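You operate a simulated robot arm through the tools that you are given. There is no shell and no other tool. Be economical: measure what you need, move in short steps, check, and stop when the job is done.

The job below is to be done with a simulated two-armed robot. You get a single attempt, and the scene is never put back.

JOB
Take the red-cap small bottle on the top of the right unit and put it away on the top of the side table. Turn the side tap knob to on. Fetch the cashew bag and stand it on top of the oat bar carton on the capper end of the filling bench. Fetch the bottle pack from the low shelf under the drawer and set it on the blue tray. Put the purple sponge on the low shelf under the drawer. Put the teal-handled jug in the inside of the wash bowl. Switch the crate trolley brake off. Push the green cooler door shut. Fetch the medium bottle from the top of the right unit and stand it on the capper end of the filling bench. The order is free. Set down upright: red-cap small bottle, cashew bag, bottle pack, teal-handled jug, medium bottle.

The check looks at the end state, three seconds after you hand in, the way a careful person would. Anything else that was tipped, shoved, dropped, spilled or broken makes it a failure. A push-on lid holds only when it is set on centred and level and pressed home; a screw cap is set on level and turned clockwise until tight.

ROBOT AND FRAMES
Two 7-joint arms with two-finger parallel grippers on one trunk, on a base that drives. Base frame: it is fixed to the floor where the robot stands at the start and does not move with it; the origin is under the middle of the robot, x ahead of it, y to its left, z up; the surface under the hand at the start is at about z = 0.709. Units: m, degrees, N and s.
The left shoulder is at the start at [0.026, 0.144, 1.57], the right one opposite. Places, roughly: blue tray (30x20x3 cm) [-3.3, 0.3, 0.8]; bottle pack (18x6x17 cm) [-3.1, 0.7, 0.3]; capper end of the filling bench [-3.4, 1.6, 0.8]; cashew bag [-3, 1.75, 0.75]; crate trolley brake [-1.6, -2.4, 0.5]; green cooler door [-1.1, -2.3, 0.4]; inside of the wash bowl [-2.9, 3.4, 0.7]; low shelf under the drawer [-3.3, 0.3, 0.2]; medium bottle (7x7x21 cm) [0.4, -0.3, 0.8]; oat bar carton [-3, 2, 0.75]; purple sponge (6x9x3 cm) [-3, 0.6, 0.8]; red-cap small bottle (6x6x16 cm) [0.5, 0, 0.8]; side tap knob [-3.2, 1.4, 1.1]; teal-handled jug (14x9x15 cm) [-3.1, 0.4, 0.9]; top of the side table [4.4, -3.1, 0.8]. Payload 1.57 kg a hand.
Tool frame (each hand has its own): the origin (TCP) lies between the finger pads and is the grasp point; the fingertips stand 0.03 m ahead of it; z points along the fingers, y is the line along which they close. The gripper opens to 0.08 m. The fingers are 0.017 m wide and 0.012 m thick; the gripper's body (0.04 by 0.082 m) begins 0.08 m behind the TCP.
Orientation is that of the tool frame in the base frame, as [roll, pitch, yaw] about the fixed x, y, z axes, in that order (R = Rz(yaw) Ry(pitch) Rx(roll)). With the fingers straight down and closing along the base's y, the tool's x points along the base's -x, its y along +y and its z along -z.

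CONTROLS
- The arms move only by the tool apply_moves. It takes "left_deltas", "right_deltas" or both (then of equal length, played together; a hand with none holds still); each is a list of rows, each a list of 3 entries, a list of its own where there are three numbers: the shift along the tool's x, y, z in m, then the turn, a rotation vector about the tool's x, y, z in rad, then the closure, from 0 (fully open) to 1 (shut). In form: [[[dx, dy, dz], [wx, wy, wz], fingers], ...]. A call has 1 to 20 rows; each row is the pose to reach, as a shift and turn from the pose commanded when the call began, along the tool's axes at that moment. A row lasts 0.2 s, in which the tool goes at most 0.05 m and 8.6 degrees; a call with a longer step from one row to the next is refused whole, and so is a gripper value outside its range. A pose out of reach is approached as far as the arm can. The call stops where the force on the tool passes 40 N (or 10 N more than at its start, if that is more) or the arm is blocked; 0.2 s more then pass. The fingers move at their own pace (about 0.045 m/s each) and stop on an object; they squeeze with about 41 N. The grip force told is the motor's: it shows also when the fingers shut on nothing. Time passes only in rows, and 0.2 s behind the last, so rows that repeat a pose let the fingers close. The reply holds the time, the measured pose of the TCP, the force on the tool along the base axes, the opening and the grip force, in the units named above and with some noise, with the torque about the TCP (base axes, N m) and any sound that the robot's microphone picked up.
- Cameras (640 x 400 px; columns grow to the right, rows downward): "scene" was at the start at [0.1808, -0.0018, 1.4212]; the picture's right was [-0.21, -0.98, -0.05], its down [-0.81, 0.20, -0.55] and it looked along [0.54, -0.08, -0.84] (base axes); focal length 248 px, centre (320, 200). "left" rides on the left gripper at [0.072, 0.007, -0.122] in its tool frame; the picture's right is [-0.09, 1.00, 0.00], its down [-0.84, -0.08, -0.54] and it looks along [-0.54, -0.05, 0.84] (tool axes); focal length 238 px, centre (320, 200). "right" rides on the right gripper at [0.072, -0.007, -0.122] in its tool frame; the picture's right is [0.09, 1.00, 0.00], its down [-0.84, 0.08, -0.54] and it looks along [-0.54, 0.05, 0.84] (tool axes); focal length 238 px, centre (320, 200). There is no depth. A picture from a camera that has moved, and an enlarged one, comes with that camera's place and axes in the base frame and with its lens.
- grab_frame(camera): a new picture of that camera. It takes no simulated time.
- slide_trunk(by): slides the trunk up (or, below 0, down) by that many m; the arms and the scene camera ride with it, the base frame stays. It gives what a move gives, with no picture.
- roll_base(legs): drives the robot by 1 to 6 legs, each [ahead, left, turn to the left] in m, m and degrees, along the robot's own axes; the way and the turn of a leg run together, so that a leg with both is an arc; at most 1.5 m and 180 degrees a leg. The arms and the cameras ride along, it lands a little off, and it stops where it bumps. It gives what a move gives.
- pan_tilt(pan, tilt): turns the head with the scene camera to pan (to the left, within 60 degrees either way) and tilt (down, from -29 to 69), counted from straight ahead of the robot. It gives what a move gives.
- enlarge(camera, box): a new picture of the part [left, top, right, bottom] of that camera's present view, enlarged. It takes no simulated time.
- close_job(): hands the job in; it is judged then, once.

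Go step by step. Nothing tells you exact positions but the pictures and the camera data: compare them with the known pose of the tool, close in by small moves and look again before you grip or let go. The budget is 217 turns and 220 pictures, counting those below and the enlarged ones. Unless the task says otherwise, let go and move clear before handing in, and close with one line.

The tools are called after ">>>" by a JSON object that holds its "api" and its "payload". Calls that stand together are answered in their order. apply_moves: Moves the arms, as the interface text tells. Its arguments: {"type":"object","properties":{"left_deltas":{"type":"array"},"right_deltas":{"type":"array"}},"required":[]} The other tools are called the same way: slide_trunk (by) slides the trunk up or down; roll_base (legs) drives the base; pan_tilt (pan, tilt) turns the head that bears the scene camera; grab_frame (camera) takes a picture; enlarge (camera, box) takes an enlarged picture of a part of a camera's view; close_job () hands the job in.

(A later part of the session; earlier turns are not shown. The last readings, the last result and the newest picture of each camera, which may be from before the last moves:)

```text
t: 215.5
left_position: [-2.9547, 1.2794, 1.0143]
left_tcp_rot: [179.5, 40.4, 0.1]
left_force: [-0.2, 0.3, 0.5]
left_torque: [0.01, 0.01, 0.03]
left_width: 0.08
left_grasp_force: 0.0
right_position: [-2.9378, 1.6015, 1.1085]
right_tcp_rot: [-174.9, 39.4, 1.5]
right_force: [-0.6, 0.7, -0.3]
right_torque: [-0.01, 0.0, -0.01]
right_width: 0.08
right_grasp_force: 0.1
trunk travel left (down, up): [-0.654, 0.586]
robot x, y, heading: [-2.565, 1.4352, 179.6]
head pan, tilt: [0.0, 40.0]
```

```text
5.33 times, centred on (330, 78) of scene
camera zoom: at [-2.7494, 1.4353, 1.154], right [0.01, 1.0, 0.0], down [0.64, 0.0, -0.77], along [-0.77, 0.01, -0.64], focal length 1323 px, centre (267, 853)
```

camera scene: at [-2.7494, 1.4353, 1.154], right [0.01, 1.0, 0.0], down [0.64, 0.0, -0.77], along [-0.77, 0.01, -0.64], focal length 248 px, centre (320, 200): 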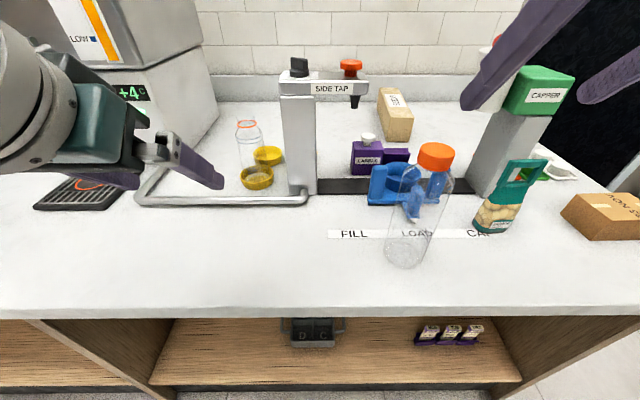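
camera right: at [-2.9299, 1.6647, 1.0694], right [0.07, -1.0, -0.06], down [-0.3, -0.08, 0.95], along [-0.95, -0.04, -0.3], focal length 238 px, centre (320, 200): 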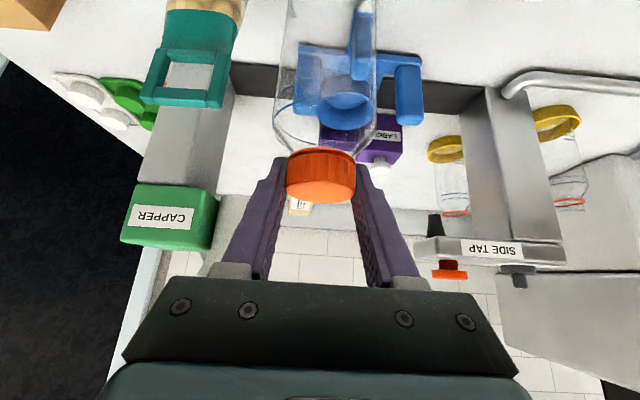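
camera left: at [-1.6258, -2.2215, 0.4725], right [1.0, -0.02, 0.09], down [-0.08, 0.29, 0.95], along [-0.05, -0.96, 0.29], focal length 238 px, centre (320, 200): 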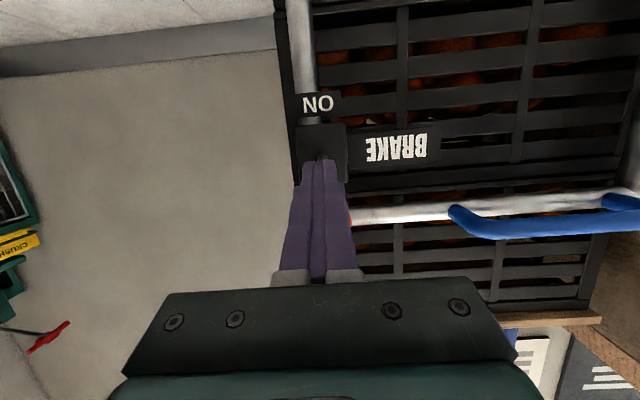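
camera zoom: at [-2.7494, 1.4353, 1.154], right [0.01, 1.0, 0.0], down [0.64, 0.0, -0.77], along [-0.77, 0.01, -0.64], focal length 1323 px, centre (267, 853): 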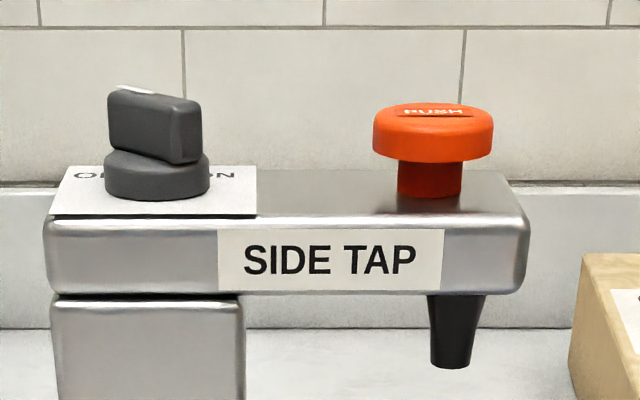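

The dark rotary knob carries OFF (left) and ON (right); the red one is a push button to avoid. I raise the head for a top view.

>>> {"api": "slide_trunk", "payload": {"by": 0.35}}

>>> {"api": "pan_tilt", "payload": {"pan": 0, "tilt": 45}}

>>> {"api": "enlarge", "payload": {"camera": "scene", "box": [220, 60, 420, 185]}}

```text
t: 218.9
left_position: [-2.9542, 1.2805, 1.3653]
left_tcp_rot: [179.6, 40.3, 0.1]
left_force: [0.3, -0.2, 0.1]
left_torque: [-0.01, 0.0, -0.02]
left_width: 0.0801
left_grasp_force: 0.1
right_position: [-2.9393, 1.6015, 1.4601]
right_tcp_rot: [-175.3, 39.6, 1.1]
right_force: [-0.4, 0.2, -0.4]
right_torque: [-0.01, 0.02, -0.01]
right_width: 0.0801
right_grasp_force: 0.0
trunk travel left (down, up): [-1.004, 0.236]
robot x, y, heading: [-2.5688, 1.434, 179.3]
head pan, tilt: [0.0, 40.0]
```

```text
t: 219.6
left_position: [-2.9539, 1.2801, 1.3653]
left_tcp_rot: [179.5, 40.4, 0.1]
left_force: [0.4, 0.6, -0.1]
left_torque: [-0.05, 0.02, 0.0]
left_width: 0.0801
left_grasp_force: 0.0
right_position: [-2.9402, 1.6022, 1.4606]
right_tcp_rot: [-175.4, 39.6, 1.2]
right_force: [-1.0, 0.0, -0.7]
right_torque: [-0.01, 0.0, 0.0]
right_width: 0.0801
right_grasp_force: 0.0
trunk travel left (down, up): [-1.004, 0.236]
robot x, y, heading: [-2.5659, 1.4333, 179.6]
head pan, tilt: [0.0, 45.0]
```

```text
3.20 times, centred on (320, 122) of scene
camera zoom: at [-2.7459, 1.4353, 1.4969], right [0.01, 1.0, 0.0], down [0.71, 0.0, -0.71], along [-0.71, 0.0, -0.71], focal length 794 px, centre (320, 448)
```

zoom: 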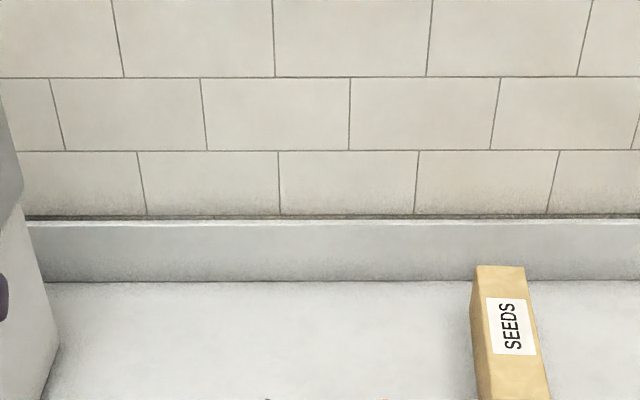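

>>> {"api": "enlarge", "payload": {"camera": "scene", "box": [220, 150, 420, 275]}}

```text
3.20 times, centred on (320, 212) of scene
camera zoom: at [-2.7459, 1.4353, 1.4969], right [0.01, 1.0, 0.0], down [0.71, 0.0, -0.71], along [-0.71, 0.0, -0.71], focal length 794 px, centre (320, 160)
```

zoom: 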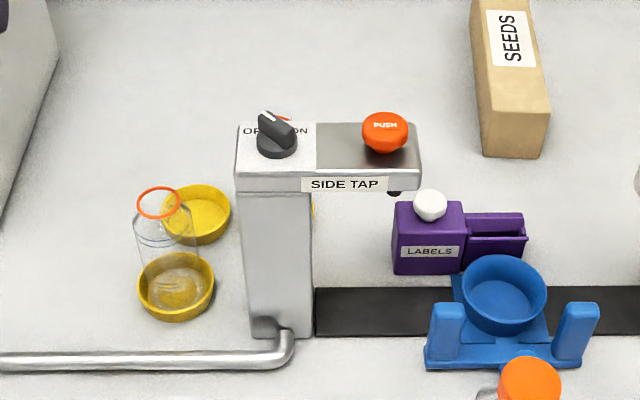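

>>> {"api": "enlarge", "payload": {"camera": "scene", "box": [288, 180, 338, 212]}}

```text
12.50 times, centred on (313, 196) of scene
camera zoom: at [-2.7459, 1.4353, 1.4969], right [0.01, 1.0, 0.0], down [0.71, 0.0, -0.71], along [-0.71, 0.0, -0.71], focal length 3102 px, centre (408, 250)
```

zoom: 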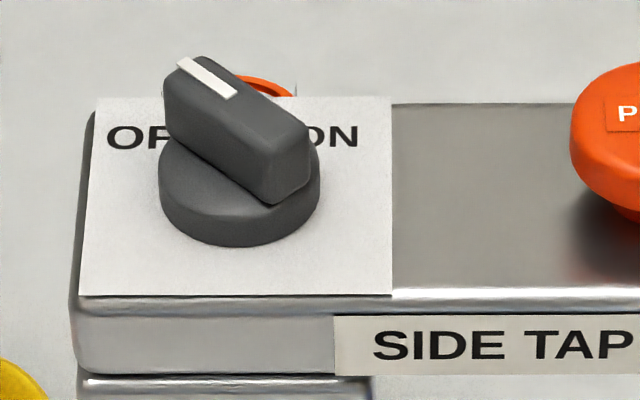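

The knob's pointer is at OFF, about 41° left of straight back; ON is the mirror image to the right. I will sweep its front end leftward with closed, nearly level left fingers, so I set up the pose while still high.

>>> {"api": "apply_moves", "payload": {"left_deltas": [[[0, 0, 0], [0, -0.14, 0], 0.5], [[0, 0, 0], [0, -0.28, 0], 1], [[0, 0, 0], [0, -0.42, 0], 1], [[0, 0, 0], [0, -0.56, 0], 1], [[0, 0, 0], [0, -0.6, 0], 1], [[0, 0, 0], [0, -0.6, 0], 1]]}}

>>> {"api": "roll_base", "payload": {"legs": [[0, -0.165, 0]]}}

>>> {"api": "slide_trunk", "payload": {"by": -0.25}}

>>> {"api": "grab_frame", "payload": {"camera": "scene"}}

>>> {"api": "grab_frame", "payload": {"camera": "left"}}

```text
t: 221.0
left_position: [-2.9531, 1.2795, 1.3654]
left_tcp_rot: [178.5, 74.7, -0.9]
left_force: [0.2, 0.5, -0.7]
left_torque: [-0.04, 0.03, 0.01]
left_width: 0.0001
left_grasp_force: 20.8
right_position: [-2.94, 1.6012, 1.4601]
right_tcp_rot: [-175.3, 39.5, 1.1]
right_force: [0.1, 0.0, 0.2]
right_torque: [0.0, 0.04, -0.02]
right_width: 0.0799
right_grasp_force: 0.1
trunk travel left (down, up): [-1.004, 0.236]
robot x, y, heading: [-2.5687, 1.4311, 179.6]
head pan, tilt: [0.0, 45.0]
```

```text
t: 222.4
left_position: [-2.9531, 1.4426, 1.3646]
left_tcp_rot: [178.6, 74.8, -1.1]
left_force: [0.1, -0.5, -0.3]
left_torque: [-0.02, 0.02, 0.0]
left_width: 0.0001
left_grasp_force: 20.9
right_position: [-2.9389, 1.7645, 1.4601]
right_tcp_rot: [-175.3, 39.7, 1.0]
right_force: [-0.4, 0.6, -0.2]
right_torque: [0.0, 0.0, -0.02]
right_width: 0.0799
right_grasp_force: 0.1
trunk travel left (down, up): [-1.004, 0.236]
robot x, y, heading: [-2.5611, 1.5907, 179.8]
head pan, tilt: [0.0, 45.0]
```

```text
t: 225.0
left_position: [-2.9534, 1.4428, 1.1157]
left_tcp_rot: [178.6, 74.7, -1.0]
left_force: [-0.7, 0.5, -0.6]
left_torque: [-0.02, 0.01, 0.0]
left_width: 0.0001
left_grasp_force: 21.2
right_position: [-2.9387, 1.7679, 1.2093]
right_tcp_rot: [-174.5, 39.6, 1.3]
right_force: [-0.3, 0.1, 0.3]
right_torque: [0.01, 0.0, 0.02]
right_width: 0.0799
right_grasp_force: 0.0
trunk travel left (down, up): [-0.754, 0.486]
robot x, y, heading: [-2.5627, 1.5981, 179.7]
head pan, tilt: [0.0, 45.0]
```

```text
132 pictures are left
camera scene: at [-2.7448, 1.5981, 1.2469], right [0.01, 1.0, 0.0], down [0.71, -0.01, -0.71], along [-0.71, 0.01, -0.71], focal length 248 px, centre (320, 200)
```

scene: 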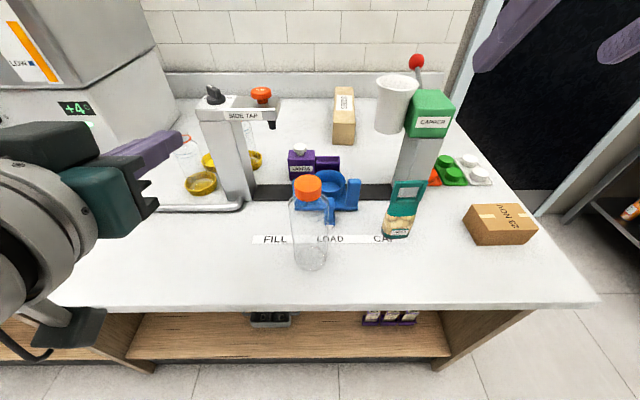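

```text
131 pictures are left
camera left: at [-2.8153, 1.4361, 1.0775], right [-0.02, -1.0, 0.1], down [0.3, 0.09, 0.95], along [-0.95, 0.05, 0.3], focal length 238 px, centre (320, 200)
```

left: 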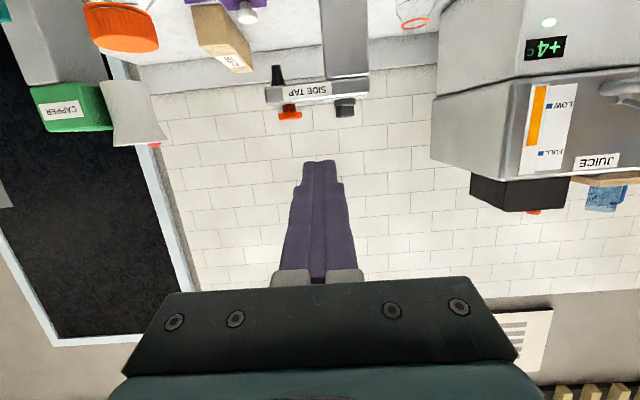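

>>> {"api": "roll_base", "payload": {"legs": [[0.1, 0, 0]]}}

>>> {"api": "slide_trunk", "payload": {"by": -0.038}}

>>> {"api": "apply_moves", "payload": {"left_deltas": [[[-0.01, 0, 0.03], [0, 0, 0], 1], [[-0.02, 0, 0.06], [0, 0, 0], 1], [[-0.024, 0, 0.085], [0, 0, 0], 1], [[-0.024, 0, 0.085], [0, 0, 0], 1]]}}

>>> {"api": "grab_frame", "payload": {"camera": "left"}}

>>> {"api": "enlarge", "payload": {"camera": "scene", "box": [120, 60, 320, 185]}}

```text
t: 226.1
left_position: [-3.0499, 1.4429, 1.1146]
left_tcp_rot: [178.5, 74.7, -1.1]
left_force: [0.7, -0.1, 0.3]
left_torque: [-0.03, 0.03, 0.0]
left_width: 0.0001
left_grasp_force: 21.0
right_position: [-3.0365, 1.7697, 1.2088]
right_tcp_rot: [-174.5, 39.7, 1.1]
right_force: [-0.1, 0.2, 0.8]
right_torque: [0.0, -0.03, -0.01]
right_width: 0.0801
right_grasp_force: 0.1
trunk travel left (down, up): [-0.754, 0.486]
robot x, y, heading: [-2.664, 1.5947, 179.7]
head pan, tilt: [0.0, 45.0]
```

```text
t: 227.0
left_position: [-3.0513, 1.4434, 1.0772]
left_tcp_rot: [178.5, 74.7, -1.1]
left_force: [-0.2, -0.8, -0.4]
left_torque: [-0.01, 0.02, 0.02]
left_width: 0.0
left_grasp_force: 20.7
right_position: [-3.0374, 1.7711, 1.1718]
right_tcp_rot: [-174.3, 39.6, 1.3]
right_force: [0.3, -0.4, -0.4]
right_torque: [-0.02, -0.01, -0.02]
right_width: 0.0801
right_grasp_force: 0.0
trunk travel left (down, up): [-0.716, 0.524]
robot x, y, heading: [-2.6651, 1.5927, 179.6]
head pan, tilt: [0.0, 45.0]
```

```text
t: 228.0
left_position: [-3.1371, 1.4424, 1.0765]
left_tcp_rot: [178.6, 74.6, -1.1]
left_force: [-1.1, -0.2, 0.3]
left_torque: [0.01, 0.0, 0.04]
left_width: 0.0
left_grasp_force: 20.8
right_position: [-3.0374, 1.7697, 1.171]
right_tcp_rot: [-174.3, 39.7, 1.3]
right_force: [0.0, 0.2, -0.5]
right_torque: [0.02, 0.0, -0.01]
right_width: 0.0799
right_grasp_force: 0.0
trunk travel left (down, up): [-0.716, 0.524]
robot x, y, heading: [-2.6642, 1.5963, 179.4]
head pan, tilt: [0.0, 45.0]
```

```text
130 pictures are left
camera left: at [-3.0011, 1.4359, 1.0396], right [-0.02, -1.0, 0.1], down [0.3, 0.09, 0.95], along [-0.95, 0.05, 0.3], focal length 238 px, centre (320, 200)
```

left: 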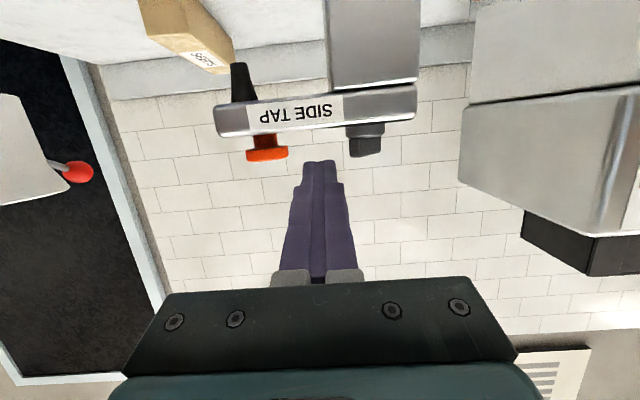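

```text
3.20 times, centred on (220, 122) of scene
camera zoom: at [-2.8434, 1.5991, 1.2089], right [0.01, 1.0, 0.0], down [0.71, -0.01, -0.71], along [-0.71, 0.01, -0.71], focal length 794 px, centre (640, 448)
```

zoom: 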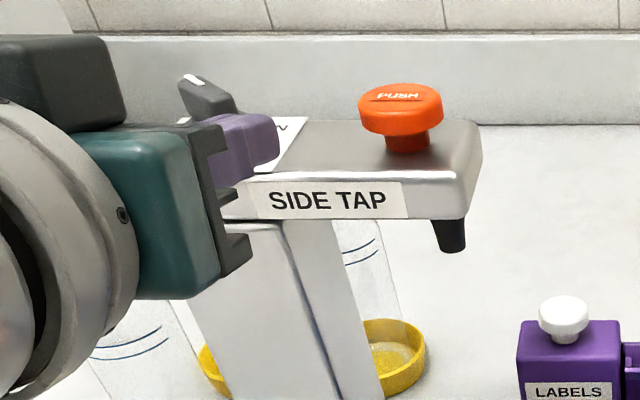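

The fingertips are beside the knob on its right. I advance 4 cm, slightly lower, then sweep left.

>>> {"api": "apply_moves", "payload": {"left_deltas": [[[-0.003, 0, 0.02], [0, 0, 0], 1], [[-0.0067, 0, 0.0396], [0, 0, 0], 1]]}}

>>> {"api": "enlarge", "payload": {"camera": "scene", "box": [120, 60, 320, 185]}}

>>> {"api": "enlarge", "payload": {"camera": "left", "box": [240, 60, 440, 185]}}

```text
t: 228.6
left_position: [-3.1792, 1.4426, 1.0733]
left_tcp_rot: [178.7, 74.7, -1.0]
left_force: [-0.3, 0.7, 0.0]
left_torque: [0.0, -0.02, -0.01]
left_width: 0.0001
left_grasp_force: 21.0
right_position: [-3.0371, 1.7699, 1.1702]
right_tcp_rot: [-174.3, 39.6, 1.3]
right_force: [-0.7, -0.2, 0.4]
right_torque: [-0.03, 0.0, -0.03]
right_width: 0.0803
right_grasp_force: 0.1
trunk travel left (down, up): [-0.716, 0.524]
robot x, y, heading: [-2.6634, 1.5943, 179.2]
head pan, tilt: [0.0, 45.0]
```

```text
3.20 times, centred on (220, 122) of scene
camera zoom: at [-2.8435, 1.5991, 1.2089], right [0.01, 1.0, 0.0], down [0.71, -0.01, -0.71], along [-0.71, 0.01, -0.71], focal length 794 px, centre (640, 448)
```

zoom: 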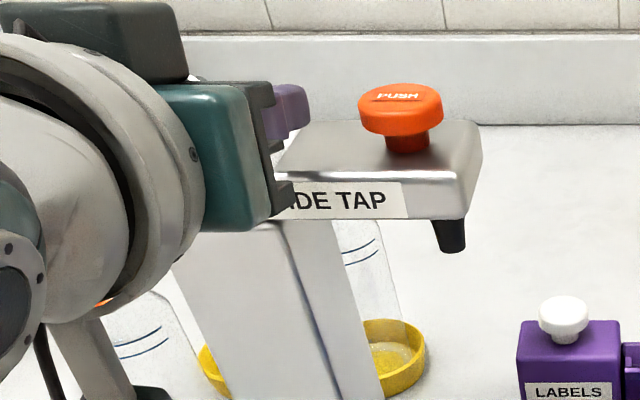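

```text
3.20 times, centred on (340, 122) of left
camera zoom: at [-3.0422, 1.4355, 1.0358], right [-0.02, -1.0, 0.09], down [0.3, 0.08, 0.95], along [-0.95, 0.05, 0.3], focal length 763 px, centre (256, 448)
```

zoom: 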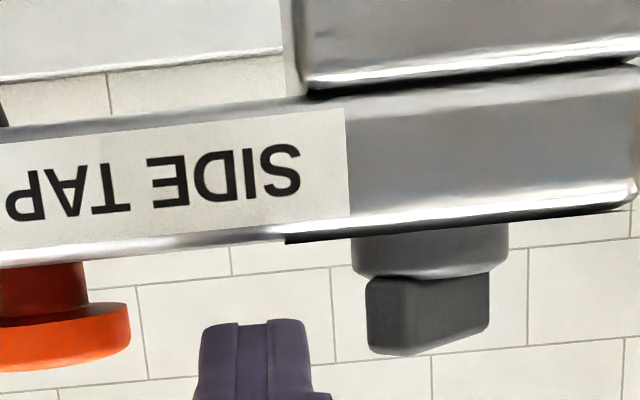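

>>> {"api": "apply_moves", "payload": {"left_deltas": [[[0.006, 0, 0.002], [0, 0, 0], 1], [[0.006, 0.012, 0.002], [0, 0, 0], 1], [[0.006, 0.022, 0.002], [0, 0, 0], 1], [[0.006, 0.032, 0.002], [0, 0, 0], 1], [[0.006, 0.042, 0.002], [0, 0, 0], 1], [[0.006, 0.05, 0.002], [0, 0, 0], 1]]}}

>>> {"api": "enlarge", "payload": {"camera": "left", "box": [240, 60, 440, 185]}}

>>> {"api": "enlarge", "payload": {"camera": "scene", "box": [120, 60, 320, 185]}}

```text
t: 229.6
left_position: [-3.1787, 1.4257, 1.0678]
left_tcp_rot: [-178.3, 75.0, 0.5]
left_force: [7.3, 11.9, -1.8]
left_torque: [0.05, -0.06, -0.25]
left_width: 0.0004
left_grasp_force: 21.5
right_position: [-3.0366, 1.7739, 1.1718]
right_tcp_rot: [-173.9, 39.5, 1.2]
right_force: [-0.6, -0.5, 0.0]
right_torque: [-0.02, 0.01, -0.01]
right_width: 0.0803
right_grasp_force: 0.1
trunk travel left (down, up): [-0.716, 0.524]
robot x, y, heading: [-2.6636, 1.5977, 179.2]
head pan, tilt: [0.0, 45.0]
stopped in row 5 (left hand): the force on the tool passed its limit at 46 N (the readings are from after the stop); the commanded pose is now the measured one
```

```text
3.20 times, centred on (340, 122) of left
camera zoom: at [-3.0411, 1.4174, 1.0292], right [-0.04, -1.0, 0.08], down [0.31, 0.06, 0.95], along [-0.95, 0.07, 0.3], focal length 763 px, centre (256, 448)
```

zoom: 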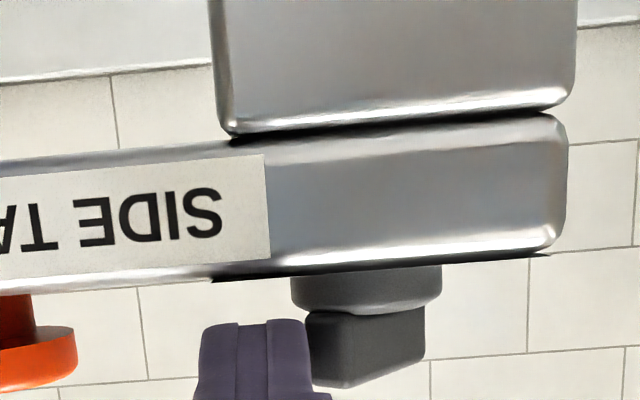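

```text
3.20 times, centred on (220, 122) of scene
camera zoom: at [-2.8421, 1.6015, 1.2085], right [0.01, 1.0, 0.0], down [0.71, -0.01, -0.71], along [-0.71, 0.01, -0.71], focal length 794 px, centre (640, 448)
```

zoom: 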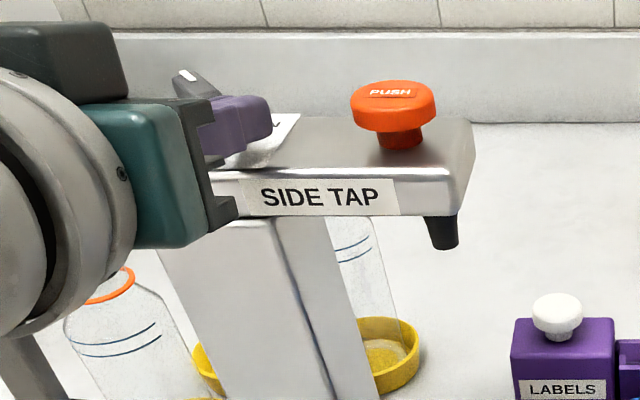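

The knob is too stiff for a side push, so I'll grip its bar and twist it instead. I back off, re-tilt the hand to about 25° and yaw it to match the bar.

>>> {"api": "roll_base", "payload": {"legs": [[-0.14, 0, 0]]}}

>>> {"api": "apply_moves", "payload": {"left_deltas": [[[-0.02, 0, 0], [0, 0.145, 0], 0.5], [[-0.05, 0, 0], [0, 0.29, 0], 0.5], [[-0.08, 0, 0], [0, 0.435, 0], 0.5], [[-0.1, 0, 0], [0, 0.58, 0], 0.5], [[-0.1, 0, 0], [0, 0.725, 0], 0.5], [[-0.1, 0, 0], [0, 0.87, 0], 0.5], [[-0.1, 0, 0], [0, 0.87, 0], 0.5]]}}

>>> {"api": "apply_moves", "payload": {"left_deltas": [[[0, 0, 0], [-0.06, 0, -0.13], 0.5], [[0, 0, 0], [-0.12, 0, -0.26], 0.5], [[0, 0, 0], [-0.18, 0, -0.39], 0.5], [[0, 0, 0], [-0.24, 0, -0.52], 0.5], [[0, 0, 0], [-0.303, 0, -0.649], 0.5], [[0, 0, 0], [-0.303, 0, -0.649], 0.5]]}}

>>> {"api": "grab_frame", "payload": {"camera": "scene"}}

```text
t: 230.9
left_position: [-3.0406, 1.4219, 1.07]
left_tcp_rot: [-179.5, 75.1, -0.2]
left_force: [0.4, 0.2, 0.3]
left_torque: [-0.03, -0.02, 0.02]
left_width: 0.0002
left_grasp_force: 21.3
right_position: [-2.8969, 1.7716, 1.1714]
right_tcp_rot: [-174.2, 39.6, 1.1]
right_force: [0.3, 0.6, 0.7]
right_torque: [-0.01, 0.02, 0.03]
right_width: 0.0797
right_grasp_force: 0.0
trunk travel left (down, up): [-0.716, 0.524]
robot x, y, heading: [-2.5246, 1.5961, 179.3]
head pan, tilt: [0.0, 45.0]
```

```text
t: 232.5
left_position: [-3.0651, 1.4212, 1.1662]
left_tcp_rot: [-179.8, 25.1, -0.8]
left_force: [0.2, -0.9, -0.2]
left_torque: [-0.01, 0.01, -0.01]
left_width: 0.0399
left_grasp_force: 0.1
right_position: [-2.8973, 1.7711, 1.1711]
right_tcp_rot: [-174.1, 39.6, 1.0]
right_force: [-0.4, -0.1, 0.3]
right_torque: [0.01, 0.03, 0.0]
right_width: 0.0801
right_grasp_force: 0.0
trunk travel left (down, up): [-0.716, 0.524]
robot x, y, heading: [-2.5191, 1.593, 179.4]
head pan, tilt: [0.0, 45.0]
```

```text
t: 233.9
left_position: [-3.0652, 1.4228, 1.1676]
left_tcp_rot: [-179.7, 25.1, 40.5]
left_force: [0.5, 0.6, 0.2]
left_torque: [-0.04, 0.0, 0.02]
left_width: 0.0404
left_grasp_force: 0.1
right_position: [-2.8962, 1.7707, 1.1725]
right_tcp_rot: [-174.1, 39.5, 1.2]
right_force: [0.4, 0.0, -0.8]
right_torque: [0.02, 0.04, 0.0]
right_width: 0.08
right_grasp_force: 0.1
trunk travel left (down, up): [-0.716, 0.524]
robot x, y, heading: [-2.5245, 1.5984, 179.2]
head pan, tilt: [0.0, 45.0]
```

```text
124 pictures are left
camera scene: at [-2.7033, 1.5987, 1.2089], right [0.01, 1.0, 0.0], down [0.71, -0.01, -0.71], along [-0.71, 0.01, -0.71], focal length 248 px, centre (320, 200)
```

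scene: 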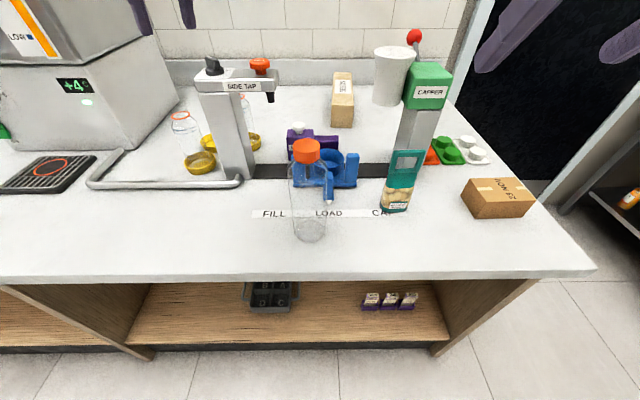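

Reach is good. I roll ahead so the hand hovers over the knob and check from the wrist camera.

>>> {"api": "roll_base", "payload": {"legs": [[0.14, 0.018, 0]]}}

>>> {"api": "grab_frame", "payload": {"camera": "left"}}

>>> {"api": "enlarge", "payload": {"camera": "scene", "box": [120, 20, 320, 145]}}

```text
t: 235.2
left_position: [-3.2042, 1.4042, 1.1667]
left_tcp_rot: [-179.7, 25.1, 40.4]
left_force: [0.1, 0.7, -0.1]
left_torque: [-0.02, -0.03, 0.04]
left_width: 0.0401
left_grasp_force: 0.0
right_position: [-3.0364, 1.755, 1.17]
right_tcp_rot: [-174.2, 39.6, 1.2]
right_force: [0.4, 1.0, -0.5]
right_torque: [-0.01, 0.0, -0.02]
right_width: 0.08
right_grasp_force: 0.1
trunk travel left (down, up): [-0.716, 0.524]
robot x, y, heading: [-2.6609, 1.5822, 179.5]
head pan, tilt: [0.0, 45.0]
```

```text
123 pictures are left
camera left: at [-3.1099, 1.4749, 1.2459], right [0.58, -0.81, 0.03], down [-0.45, -0.29, 0.85], along [-0.68, -0.51, -0.53], focal length 238 px, centre (320, 200)
```

left: 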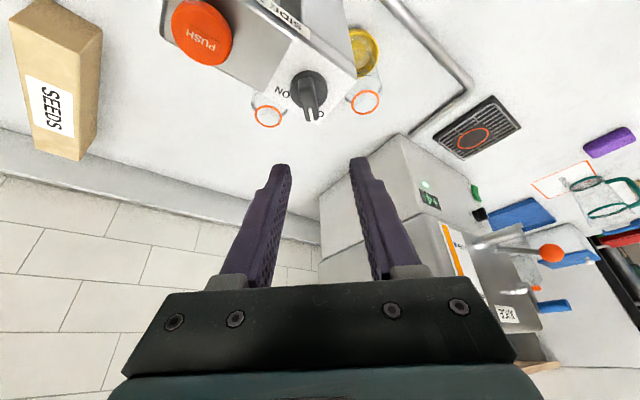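

```text
3.20 times, centred on (220, 82) of scene
camera zoom: at [-2.8423, 1.5823, 1.2089], right [0.01, 1.0, 0.0], down [0.71, -0.01, -0.71], along [-0.71, 0.01, -0.71], focal length 794 px, centre (640, 576)
```

zoom: 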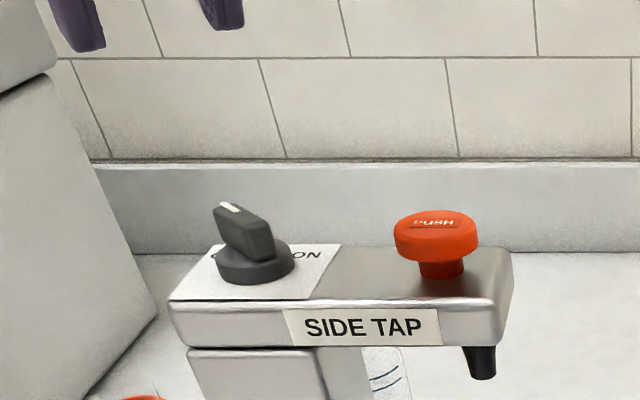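

>>> {"api": "enlarge", "payload": {"camera": "left", "box": [260, 50, 360, 150]}}

```text
4.00 times, centred on (310, 100) of left
camera zoom: at [-3.1099, 1.4749, 1.2459], right [0.58, -0.81, 0.03], down [-0.45, -0.29, 0.85], along [-0.68, -0.51, -0.53], focal length 953 px, centre (360, 600)
```

zoom: 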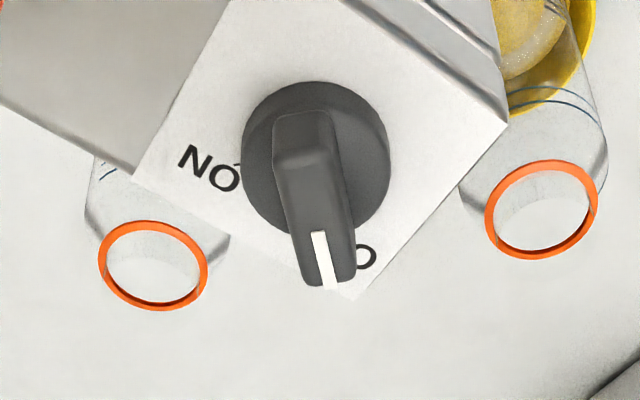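

The bar is along 41.6° and my hand at 40.4°, with the knob centre at [-3.214, 1.4045]. I lower over it and look.

>>> {"api": "apply_moves", "payload": {"left_deltas": [[[0.0369, -0.0067, 0.02], [0, 0, 0], 0.5], [[0.0369, -0.0067, 0.045], [0, 0, 0], 0.5], [[0.0369, -0.0067, 0.06], [0, 0, 0], 0.5], [[0.0369, -0.0067, 0.071], [0, 0, 0], 0.5], [[0.0369, -0.0067, 0.071], [0, 0, 0], 0.5]]}}

>>> {"api": "grab_frame", "payload": {"camera": "left"}}

>>> {"api": "enlarge", "payload": {"camera": "scene", "box": [120, 20, 320, 145]}}

```text
t: 236.4
left_position: [-3.2026, 1.4111, 1.0856]
left_tcp_rot: [-179.7, 25.1, 40.5]
left_force: [0.2, -0.2, -0.4]
left_torque: [-0.02, -0.03, 0.01]
left_width: 0.04
left_grasp_force: 0.0
left hand out of reach, approached as far as the arm can: row 4, 5
right_position: [-3.0364, 1.7543, 1.1711]
right_tcp_rot: [-174.1, 39.7, 1.2]
right_force: [0.1, 0.1, -0.6]
right_torque: [-0.01, -0.01, -0.01]
right_width: 0.08
right_grasp_force: 0.0
trunk travel left (down, up): [-0.716, 0.524]
robot x, y, heading: [-2.6603, 1.5812, 179.4]
head pan, tilt: [0.0, 45.0]
```

```text
120 pictures are left
camera left: at [-3.1087, 1.4814, 1.1665], right [0.58, -0.81, 0.03], down [-0.45, -0.29, 0.85], along [-0.68, -0.51, -0.53], focal length 238 px, centre (320, 200)
```

left: 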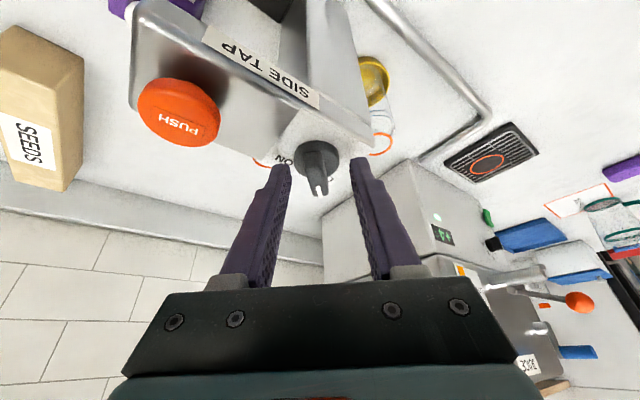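

```text
3.20 times, centred on (220, 82) of scene
camera zoom: at [-2.8423, 1.5823, 1.2089], right [0.01, 1.0, 0.0], down [0.71, -0.01, -0.71], along [-0.71, 0.01, -0.71], focal length 794 px, centre (640, 576)
```

zoom: 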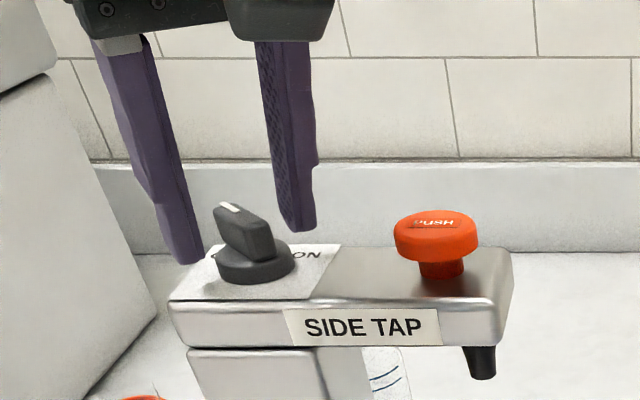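

The fingers straddle the bar. I close on it.

>>> {"api": "apply_moves", "payload": {"left_deltas": [[[0, 0, 0], [0, 0, 0], 0.75], [[0, 0, 0], [0, 0, 0], 1], [[0, 0, 0], [0, 0, 0], 1], [[0, 0, 0], [0, 0, 0], 1]]}}

>>> {"api": "grab_frame", "payload": {"camera": "left"}}

```text
t: 237.4
left_position: [-3.2036, 1.4145, 1.089]
left_tcp_rot: [-179.5, 25.1, 40.4]
left_force: [-6.9, 8.9, -4.4]
left_torque: [-0.22, 0.34, -0.19]
left_width: 0.0127
left_grasp_force: 29.7
right_position: [-3.0369, 1.7558, 1.1733]
right_tcp_rot: [-174.0, 39.8, 1.4]
right_force: [0.3, 0.1, 0.2]
right_torque: [-0.04, -0.02, 0.0]
right_width: 0.0799
right_grasp_force: 0.1
trunk travel left (down, up): [-0.716, 0.524]
robot x, y, heading: [-2.6609, 1.5779, 179.5]
head pan, tilt: [0.0, 45.0]
```

```text
118 pictures are left
camera left: at [-3.1094, 1.4834, 1.1669], right [0.58, -0.81, 0.03], down [-0.45, -0.29, 0.85], along [-0.68, -0.5, -0.53], focal length 238 px, centre (320, 200)
```

left: 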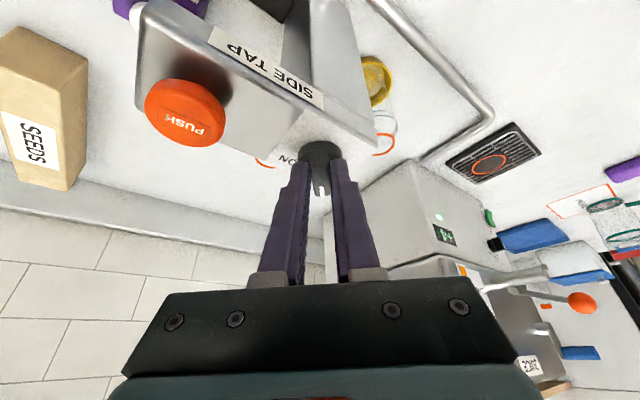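

It grips the bar. I twist clockwise about the knob's vertical axis in steps to about 88°.

>>> {"api": "apply_moves", "payload": {"left_deltas": [[[-0.0001, 0.002, 0.0001], [0.059, 0, 0.126], 1], [[-0.0003, 0.004, 0.0002], [0.118, 0, 0.253], 1], [[-0.0009, 0.0059, 0.0004], [0.178, 0, 0.38], 1], [[-0.0015, 0.0077, 0.0007], [0.237, 0, 0.506], 1], [[-0.0026, 0.0094, 0.0012], [0.296, 0, 0.633], 1], [[-0.0037, 0.011, 0.0017], [0.355, 0, 0.759], 1], [[-0.0051, 0.0122, 0.0024], [0.415, 0, 0.886], 1], [[-0.0066, 0.0133, 0.0031], [0.474, 0, 1.012], 1], [[-0.0083, 0.0141, 0.0039], [0.533, 0, 1.139], 1], [[-0.0101, 0.0149, 0.0047], [0.592, 0, 1.265], 1], [[-0.0117, 0.0152, 0.0055], [0.651, 0, 1.392], 1]]}}

>>> {"api": "grab_frame", "payload": {"camera": "left"}}

>>> {"api": "enlarge", "payload": {"camera": "scene", "box": [120, 20, 320, 145]}}

```text
t: 239.8
left_position: [-3.2047, 1.3883, 1.088]
left_tcp_rot: [179.1, 25.3, -47.9]
left_force: [-31.8, -14.2, -17.2]
left_torque: [-0.46, 0.36, 0.84]
left_width: 0.0139
left_grasp_force: 30.5
left hand out of reach, approached as far as the arm can: row 11
right_position: [-3.0396, 1.7541, 1.1709]
right_tcp_rot: [-174.3, 39.8, 1.1]
right_force: [0.6, 0.1, -0.4]
right_torque: [-0.02, -0.04, 0.03]
right_width: 0.0798
right_grasp_force: 0.0
trunk travel left (down, up): [-0.716, 0.524]
robot x, y, heading: [-2.6651, 1.5775, 179.5]
head pan, tilt: [0.0, 45.0]
```

```text
117 pictures are left
camera left: at [-3.1289, 1.2972, 1.1677], right [-0.79, -0.61, 0.05], down [-0.29, 0.45, 0.85], along [-0.54, 0.65, -0.53], focal length 238 px, centre (320, 200)
```

left: 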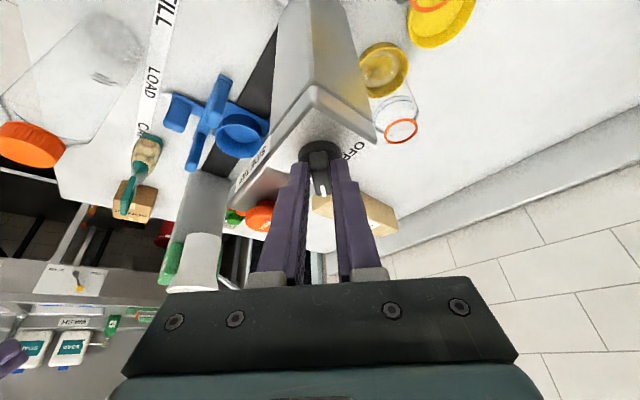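

```text
3.20 times, centred on (220, 82) of scene
camera zoom: at [-2.8451, 1.5809, 1.2089], right [0.01, 1.0, 0.0], down [0.7, -0.01, -0.71], along [-0.71, 0.01, -0.7], focal length 794 px, centre (640, 576)
```

zoom: 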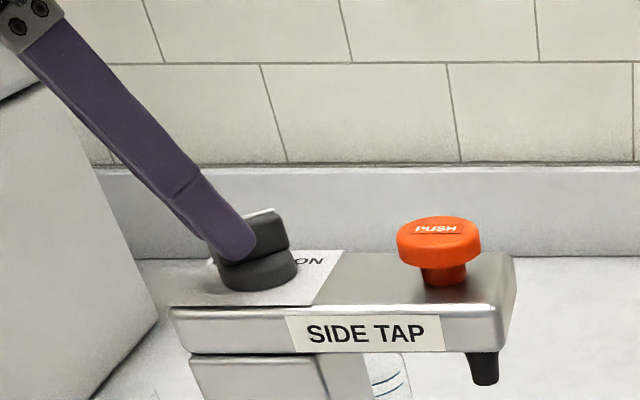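

The knob turned with the hand. I release, retract upward and verify.

>>> {"api": "apply_moves", "payload": {"left_deltas": [[[0, 0, 0], [0, 0, 0], 0.75], [[0, 0, 0], [0, 0, 0], 0.4], [[0, 0, 0], [0, 0, 0], 0.4], [[0, 0, -0.03], [0, 0, 0], 0.4], [[0, 0, -0.07], [0, 0, 0], 0.4], [[0, 0, -0.1], [0, 0, 0], 0.4]]}}

>>> {"api": "enlarge", "payload": {"camera": "scene", "box": [160, 50, 260, 112]}}

>>> {"api": "enlarge", "payload": {"camera": "left", "box": [250, 50, 400, 200]}}

```text
t: 241.2
left_position: [-3.1703, 1.3595, 1.1787]
left_tcp_rot: [-179.9, 25.4, -47.8]
left_force: [-0.1, -0.9, -0.2]
left_torque: [0.0, 0.03, 0.01]
left_width: 0.0479
left_grasp_force: 0.0
right_position: [-3.0365, 1.7548, 1.1719]
right_tcp_rot: [-174.1, 39.6, 1.3]
right_force: [-0.1, 0.1, -0.4]
right_torque: [-0.04, -0.01, 0.01]
right_width: 0.0802
right_grasp_force: 0.1
trunk travel left (down, up): [-0.716, 0.524]
robot x, y, heading: [-2.6616, 1.5799, 179.5]
head pan, tilt: [0.0, 45.0]
```

```text
6.40 times, centred on (210, 81) of scene
camera zoom: at [-2.8423, 1.5823, 1.2089], right [0.01, 1.0, 0.0], down [0.71, -0.01, -0.71], along [-0.71, 0.01, -0.71], focal length 1588 px, centre (1024, 962)
```

zoom: 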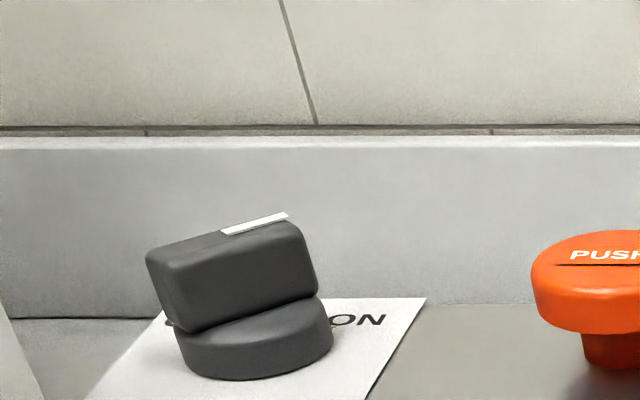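

```text
2.67 times, centred on (325, 125) of left
camera zoom: at [-3.0953, 1.2688, 1.2572], right [-0.79, -0.61, 0.04], down [-0.3, 0.44, 0.85], along [-0.53, 0.66, -0.53], focal length 636 px, centre (307, 400)
```

zoom: 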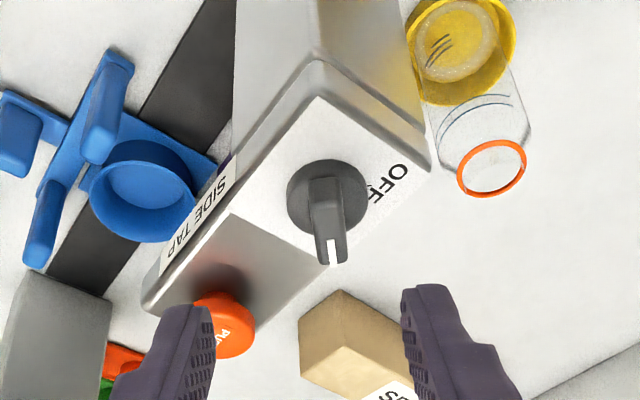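

The tap knob now points at ON. Next is the cashew bag; I back off, restore the left hand and look at bag and carton.

>>> {"api": "roll_base", "payload": {"legs": [[-0.2, 0, 0]]}}

>>> {"api": "apply_moves", "payload": {"left_deltas": [[[0, 0, -0.02], [-0.06, 0, -0.126], 0], [[0, 0, -0.04], [-0.118, 0, -0.252], 0], [[0, 0, -0.06], [-0.177, 0, -0.378], 0], [[0, 0, -0.08], [-0.236, 0, -0.504], 0], [[0, 0, -0.1], [-0.295, 0, -0.63], 0], [[0, 0, -0.1], [-0.354, 0, -0.756], 0]]}}

>>> {"api": "roll_base", "payload": {"legs": [[0, -0.1, 0]]}}

>>> {"api": "enlarge", "payload": {"camera": "scene", "box": [280, 60, 600, 260]}}

>>> {"api": "grab_frame", "payload": {"camera": "right"}}

```text
t: 242.8
left_position: [-2.9694, 1.3565, 1.1778]
left_tcp_rot: [180.0, 25.3, -47.7]
left_force: [0.3, -0.8, -0.8]
left_torque: [-0.02, -0.01, 0.01]
left_width: 0.0479
left_grasp_force: 0.0
right_position: [-2.8358, 1.7524, 1.1709]
right_tcp_rot: [-174.1, 39.6, 1.3]
right_force: [0.4, -0.4, 0.0]
right_torque: [0.0, -0.01, 0.01]
right_width: 0.0799
right_grasp_force: 0.0
trunk travel left (down, up): [-0.716, 0.524]
robot x, y, heading: [-2.4579, 1.5754, 179.4]
head pan, tilt: [0.0, 45.0]
```

```text
t: 244.2
left_position: [-2.9399, 1.3253, 1.2694]
left_tcp_rot: [-179.8, 25.3, 0.4]
left_force: [0.1, -0.8, 0.3]
left_torque: [0.04, -0.01, -0.04]
left_width: 0.0801
left_grasp_force: 0.1
right_position: [-2.8377, 1.7514, 1.1712]
right_tcp_rot: [-174.1, 39.6, 1.2]
right_force: [0.4, 1.3, 0.7]
right_torque: [0.02, -0.01, 0.0]
right_width: 0.0801
right_grasp_force: 0.0
trunk travel left (down, up): [-0.716, 0.524]
robot x, y, heading: [-2.4629, 1.5802, 179.6]
head pan, tilt: [0.0, 45.0]
```

```text
t: 245.4
left_position: [-2.94, 1.424, 1.2687]
left_tcp_rot: [-179.8, 25.4, 0.3]
left_force: [1.0, 0.7, -0.8]
left_torque: [-0.02, 0.04, 0.0]
left_width: 0.08
left_grasp_force: 0.1
right_position: [-2.8354, 1.8509, 1.1717]
right_tcp_rot: [-174.2, 39.6, 1.3]
right_force: [0.2, -0.7, -0.1]
right_torque: [0.01, 0.01, 0.0]
right_width: 0.0803
right_grasp_force: 0.0
trunk travel left (down, up): [-0.716, 0.524]
robot x, y, heading: [-2.4612, 1.6716, 179.4]
head pan, tilt: [0.0, 45.0]
```

```text
2.00 times, centred on (440, 160) of scene
camera zoom: at [-2.6413, 1.6789, 1.2089], right [0.01, 1.0, 0.0], down [0.71, -0.01, -0.71], along [-0.71, 0.01, -0.71], focal length 496 px, centre (80, 280)
```

zoom: 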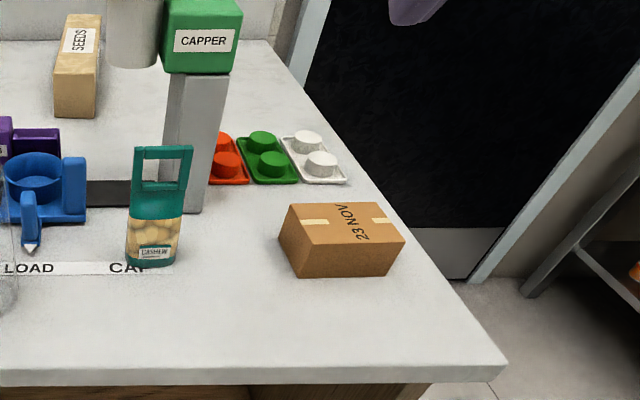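

```text
112 pictures are left
camera right: at [-2.7019, 1.8494, 1.2203], right [0.03, -0.99, -0.14], down [-0.3, -0.14, 0.94], along [-0.95, 0.02, -0.3], focal length 238 px, centre (320, 200)
```

right: 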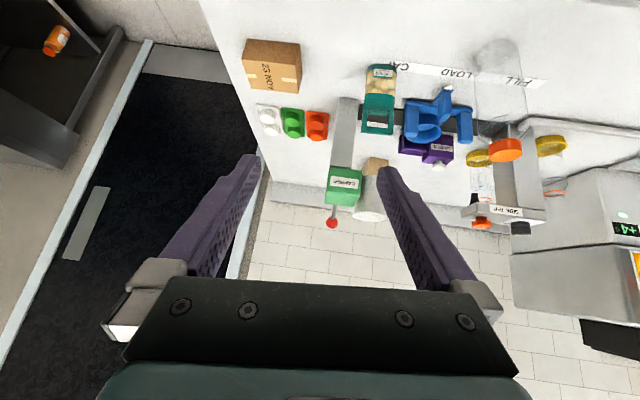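

The bag (about 6 cm wide, facing me) stands at [-3.08, 1.77], the carton top is centred at about [-3.087, 1.99, 0.853]. I straighten the right hand, shift the base, lower and then slide in around the bag.

>>> {"api": "apply_moves", "payload": {"left_deltas": [[[0.03, 0, -0.015], [0, 0, 0], 0], [[0.06, 0, -0.03], [0, 0, 0], 0], [[0.09, 0, -0.042], [0, 0, 0], 0], [[0.109, 0, -0.05], [0, 0, 0], 0]], "right_deltas": [[[0, 0, 0], [-0.05, 0, 0], 0], [[0, 0, 0], [-0.101, 0, 0], 0], [[0, 0, 0], [-0.101, 0, 0], 0], [[0, 0, 0], [-0.101, 0, 0], 0]]}}

>>> {"api": "roll_base", "payload": {"legs": [[0.12, 0.08, 0]]}}

>>> {"api": "slide_trunk", "payload": {"by": -0.12}}

>>> {"api": "grab_frame", "payload": {"camera": "right"}}

>>> {"api": "grab_frame", "payload": {"camera": "scene"}}

```text
t: 246.3
left_position: [-2.8335, 1.409, 1.2121]
left_tcp_rot: [178.4, 11.9, 5.1]
left_force: [0.0, 0.2, 0.8]
left_torque: [-0.02, 0.01, 0.01]
left_width: 0.0802
left_grasp_force: 0.1
right_position: [-2.836, 1.8726, 1.1723]
right_tcp_rot: [-174.4, 39.7, 3.1]
right_force: [-0.2, -0.3, 0.0]
right_torque: [-0.03, -0.02, -0.02]
right_width: 0.08
right_grasp_force: 0.0
trunk travel left (down, up): [-0.716, 0.524]
robot x, y, heading: [-2.4607, 1.6765, 179.1]
head pan, tilt: [0.0, 45.0]
stopped in row 4 (left hand): the arm was blocked; the commanded pose is now the measured one
```

```text
t: 247.6
left_position: [-2.9525, 1.3291, 1.2114]
left_tcp_rot: [178.5, 12.1, 5.2]
left_force: [0.9, -0.9, -0.5]
left_torque: [0.02, 0.0, -0.02]
left_width: 0.08
left_grasp_force: 0.1
right_position: [-2.9556, 1.7942, 1.1709]
right_tcp_rot: [-174.5, 39.6, 3.3]
right_force: [0.3, 0.5, 0.7]
right_torque: [-0.01, 0.01, -0.01]
right_width: 0.0801
right_grasp_force: 0.2
trunk travel left (down, up): [-0.716, 0.524]
robot x, y, heading: [-2.5773, 1.5995, 179.6]
head pan, tilt: [0.0, 45.0]
```

```text
t: 249.1
left_position: [-2.9521, 1.3294, 1.0915]
left_tcp_rot: [178.4, 12.1, 5.3]
left_force: [1.0, -0.7, -0.2]
left_torque: [0.02, -0.03, -0.02]
left_width: 0.0801
left_grasp_force: 0.2
right_position: [-2.957, 1.7951, 1.0505]
right_tcp_rot: [-174.3, 39.6, 3.3]
right_force: [-0.3, -0.3, 0.1]
right_torque: [-0.02, 0.01, -0.01]
right_width: 0.0799
right_grasp_force: 0.0
trunk travel left (down, up): [-0.596, 0.644]
robot x, y, heading: [-2.5795, 1.6011, 179.8]
head pan, tilt: [0.0, 45.0]
```

```text
111 pictures are left
camera right: at [-2.8231, 1.7983, 1.0991], right [0.07, -0.99, -0.14], down [-0.3, -0.15, 0.94], along [-0.95, -0.02, -0.3], focal length 238 px, centre (320, 200)
```

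right: 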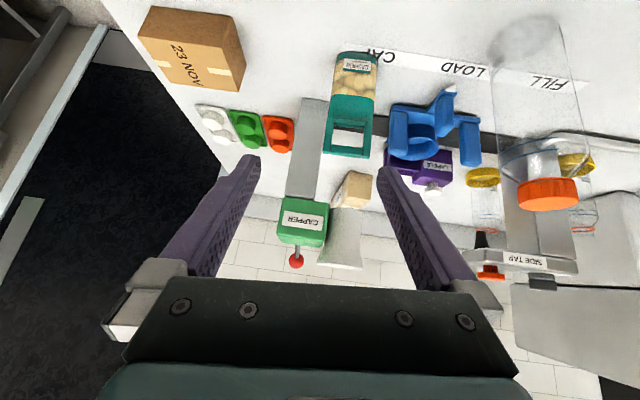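

```text
110 pictures are left
camera scene: at [-2.7609, 1.6002, 1.0889], right [0.01, 1.0, 0.0], down [0.71, -0.01, -0.71], along [-0.71, 0.01, -0.71], focal length 248 px, centre (320, 200)
```

scene: 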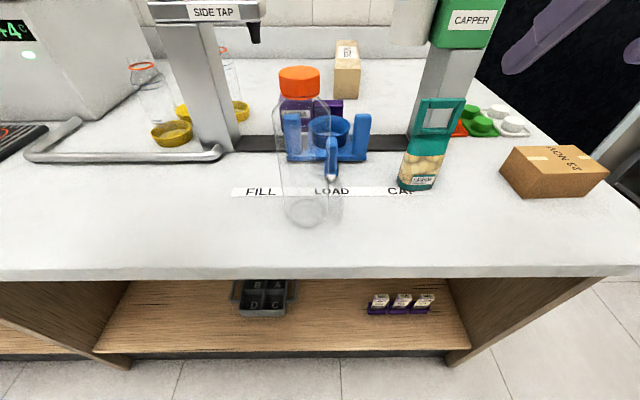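

>>> {"api": "apply_moves", "payload": {"right_deltas": [[[0, 0, 0], [-0.05, 0, 0], 0], [[0, 0, 0], [-0.1, 0, 0], 0], [[0, 0, 0], [-0.1, 0, 0], 0]]}}

```text
t: 249.9
left_position: [-2.9514, 1.3308, 1.0926]
left_tcp_rot: [178.5, 12.0, 5.2]
left_force: [1.0, -0.3, 0.1]
left_torque: [0.01, -0.02, 0.0]
left_width: 0.0802
left_grasp_force: 0.1
right_position: [-2.9589, 1.8108, 1.0458]
right_tcp_rot: [-176.2, 39.6, 4.6]
right_force: [-0.2, 0.1, -0.7]
right_torque: [0.01, -0.01, 0.0]
right_width: 0.0797
right_grasp_force: 0.0
right hand out of reach, approached as far as the arm can: row 2, 3
trunk travel left (down, up): [-0.596, 0.644]
robot x, y, heading: [-2.5815, 1.5981, 179.4]
head pan, tilt: [0.0, 45.0]
```

>>> {"api": "apply_moves", "payload": {"right_deltas": [[[0, 0.015, 0.03], [0, 0, 0.03], 0], [[0.002, 0.03, 0.06], [-0.012, 0, 0.062], 0], [[0.003, 0.032, 0.09], [-0.04, 0, 0.062], 0], [[0.003, 0.032, 0.09], [-0.04, 0, 0.062], 0]]}}

>>> {"api": "grab_frame", "payload": {"camera": "right"}}

>>> {"api": "grab_frame", "payload": {"camera": "scene"}}

```text
t: 250.9
left_position: [-2.9517, 1.3296, 1.0921]
left_tcp_rot: [178.5, 12.0, 5.2]
left_force: [-0.1, 0.0, 0.1]
left_torque: [0.01, -0.01, 0.02]
left_width: 0.08
left_grasp_force: 0.2
right_position: [-3.0113, 1.7698, 0.9764]
right_tcp_rot: [176.5, 39.7, -0.7]
right_force: [-0.1, 0.0, -0.7]
right_torque: [0.0, 0.03, 0.0]
right_width: 0.08
right_grasp_force: 0.0
trunk travel left (down, up): [-0.596, 0.644]
robot x, y, heading: [-2.5801, 1.5986, 179.3]
head pan, tilt: [0.0, 45.0]
```

```text
109 pictures are left
camera right: at [-2.879, 1.7835, 1.0231], right [0.1, -1.0, -0.01], down [-0.29, -0.04, 0.95], along [-0.95, -0.09, -0.3], focal length 238 px, centre (320, 200)
```

right: 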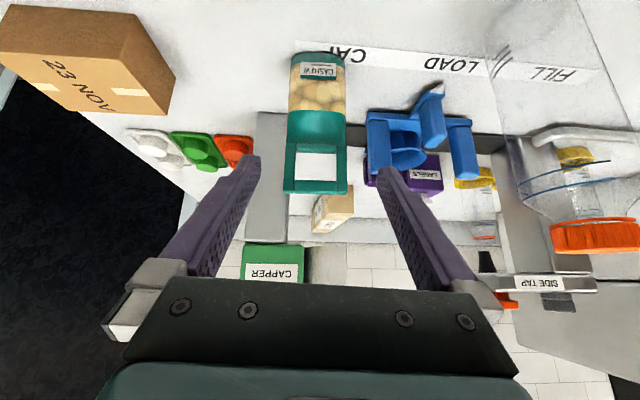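

```text
108 pictures are left
camera scene: at [-2.7609, 1.6002, 1.0889], right [0.01, 1.0, 0.0], down [0.71, -0.01, -0.71], along [-0.71, 0.01, -0.71], focal length 248 px, centre (320, 200)
```

scene: 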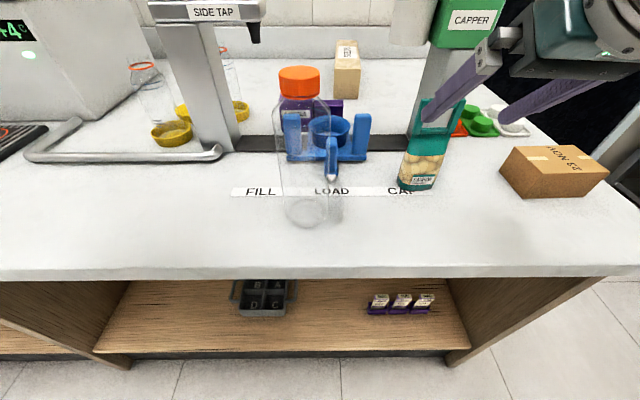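

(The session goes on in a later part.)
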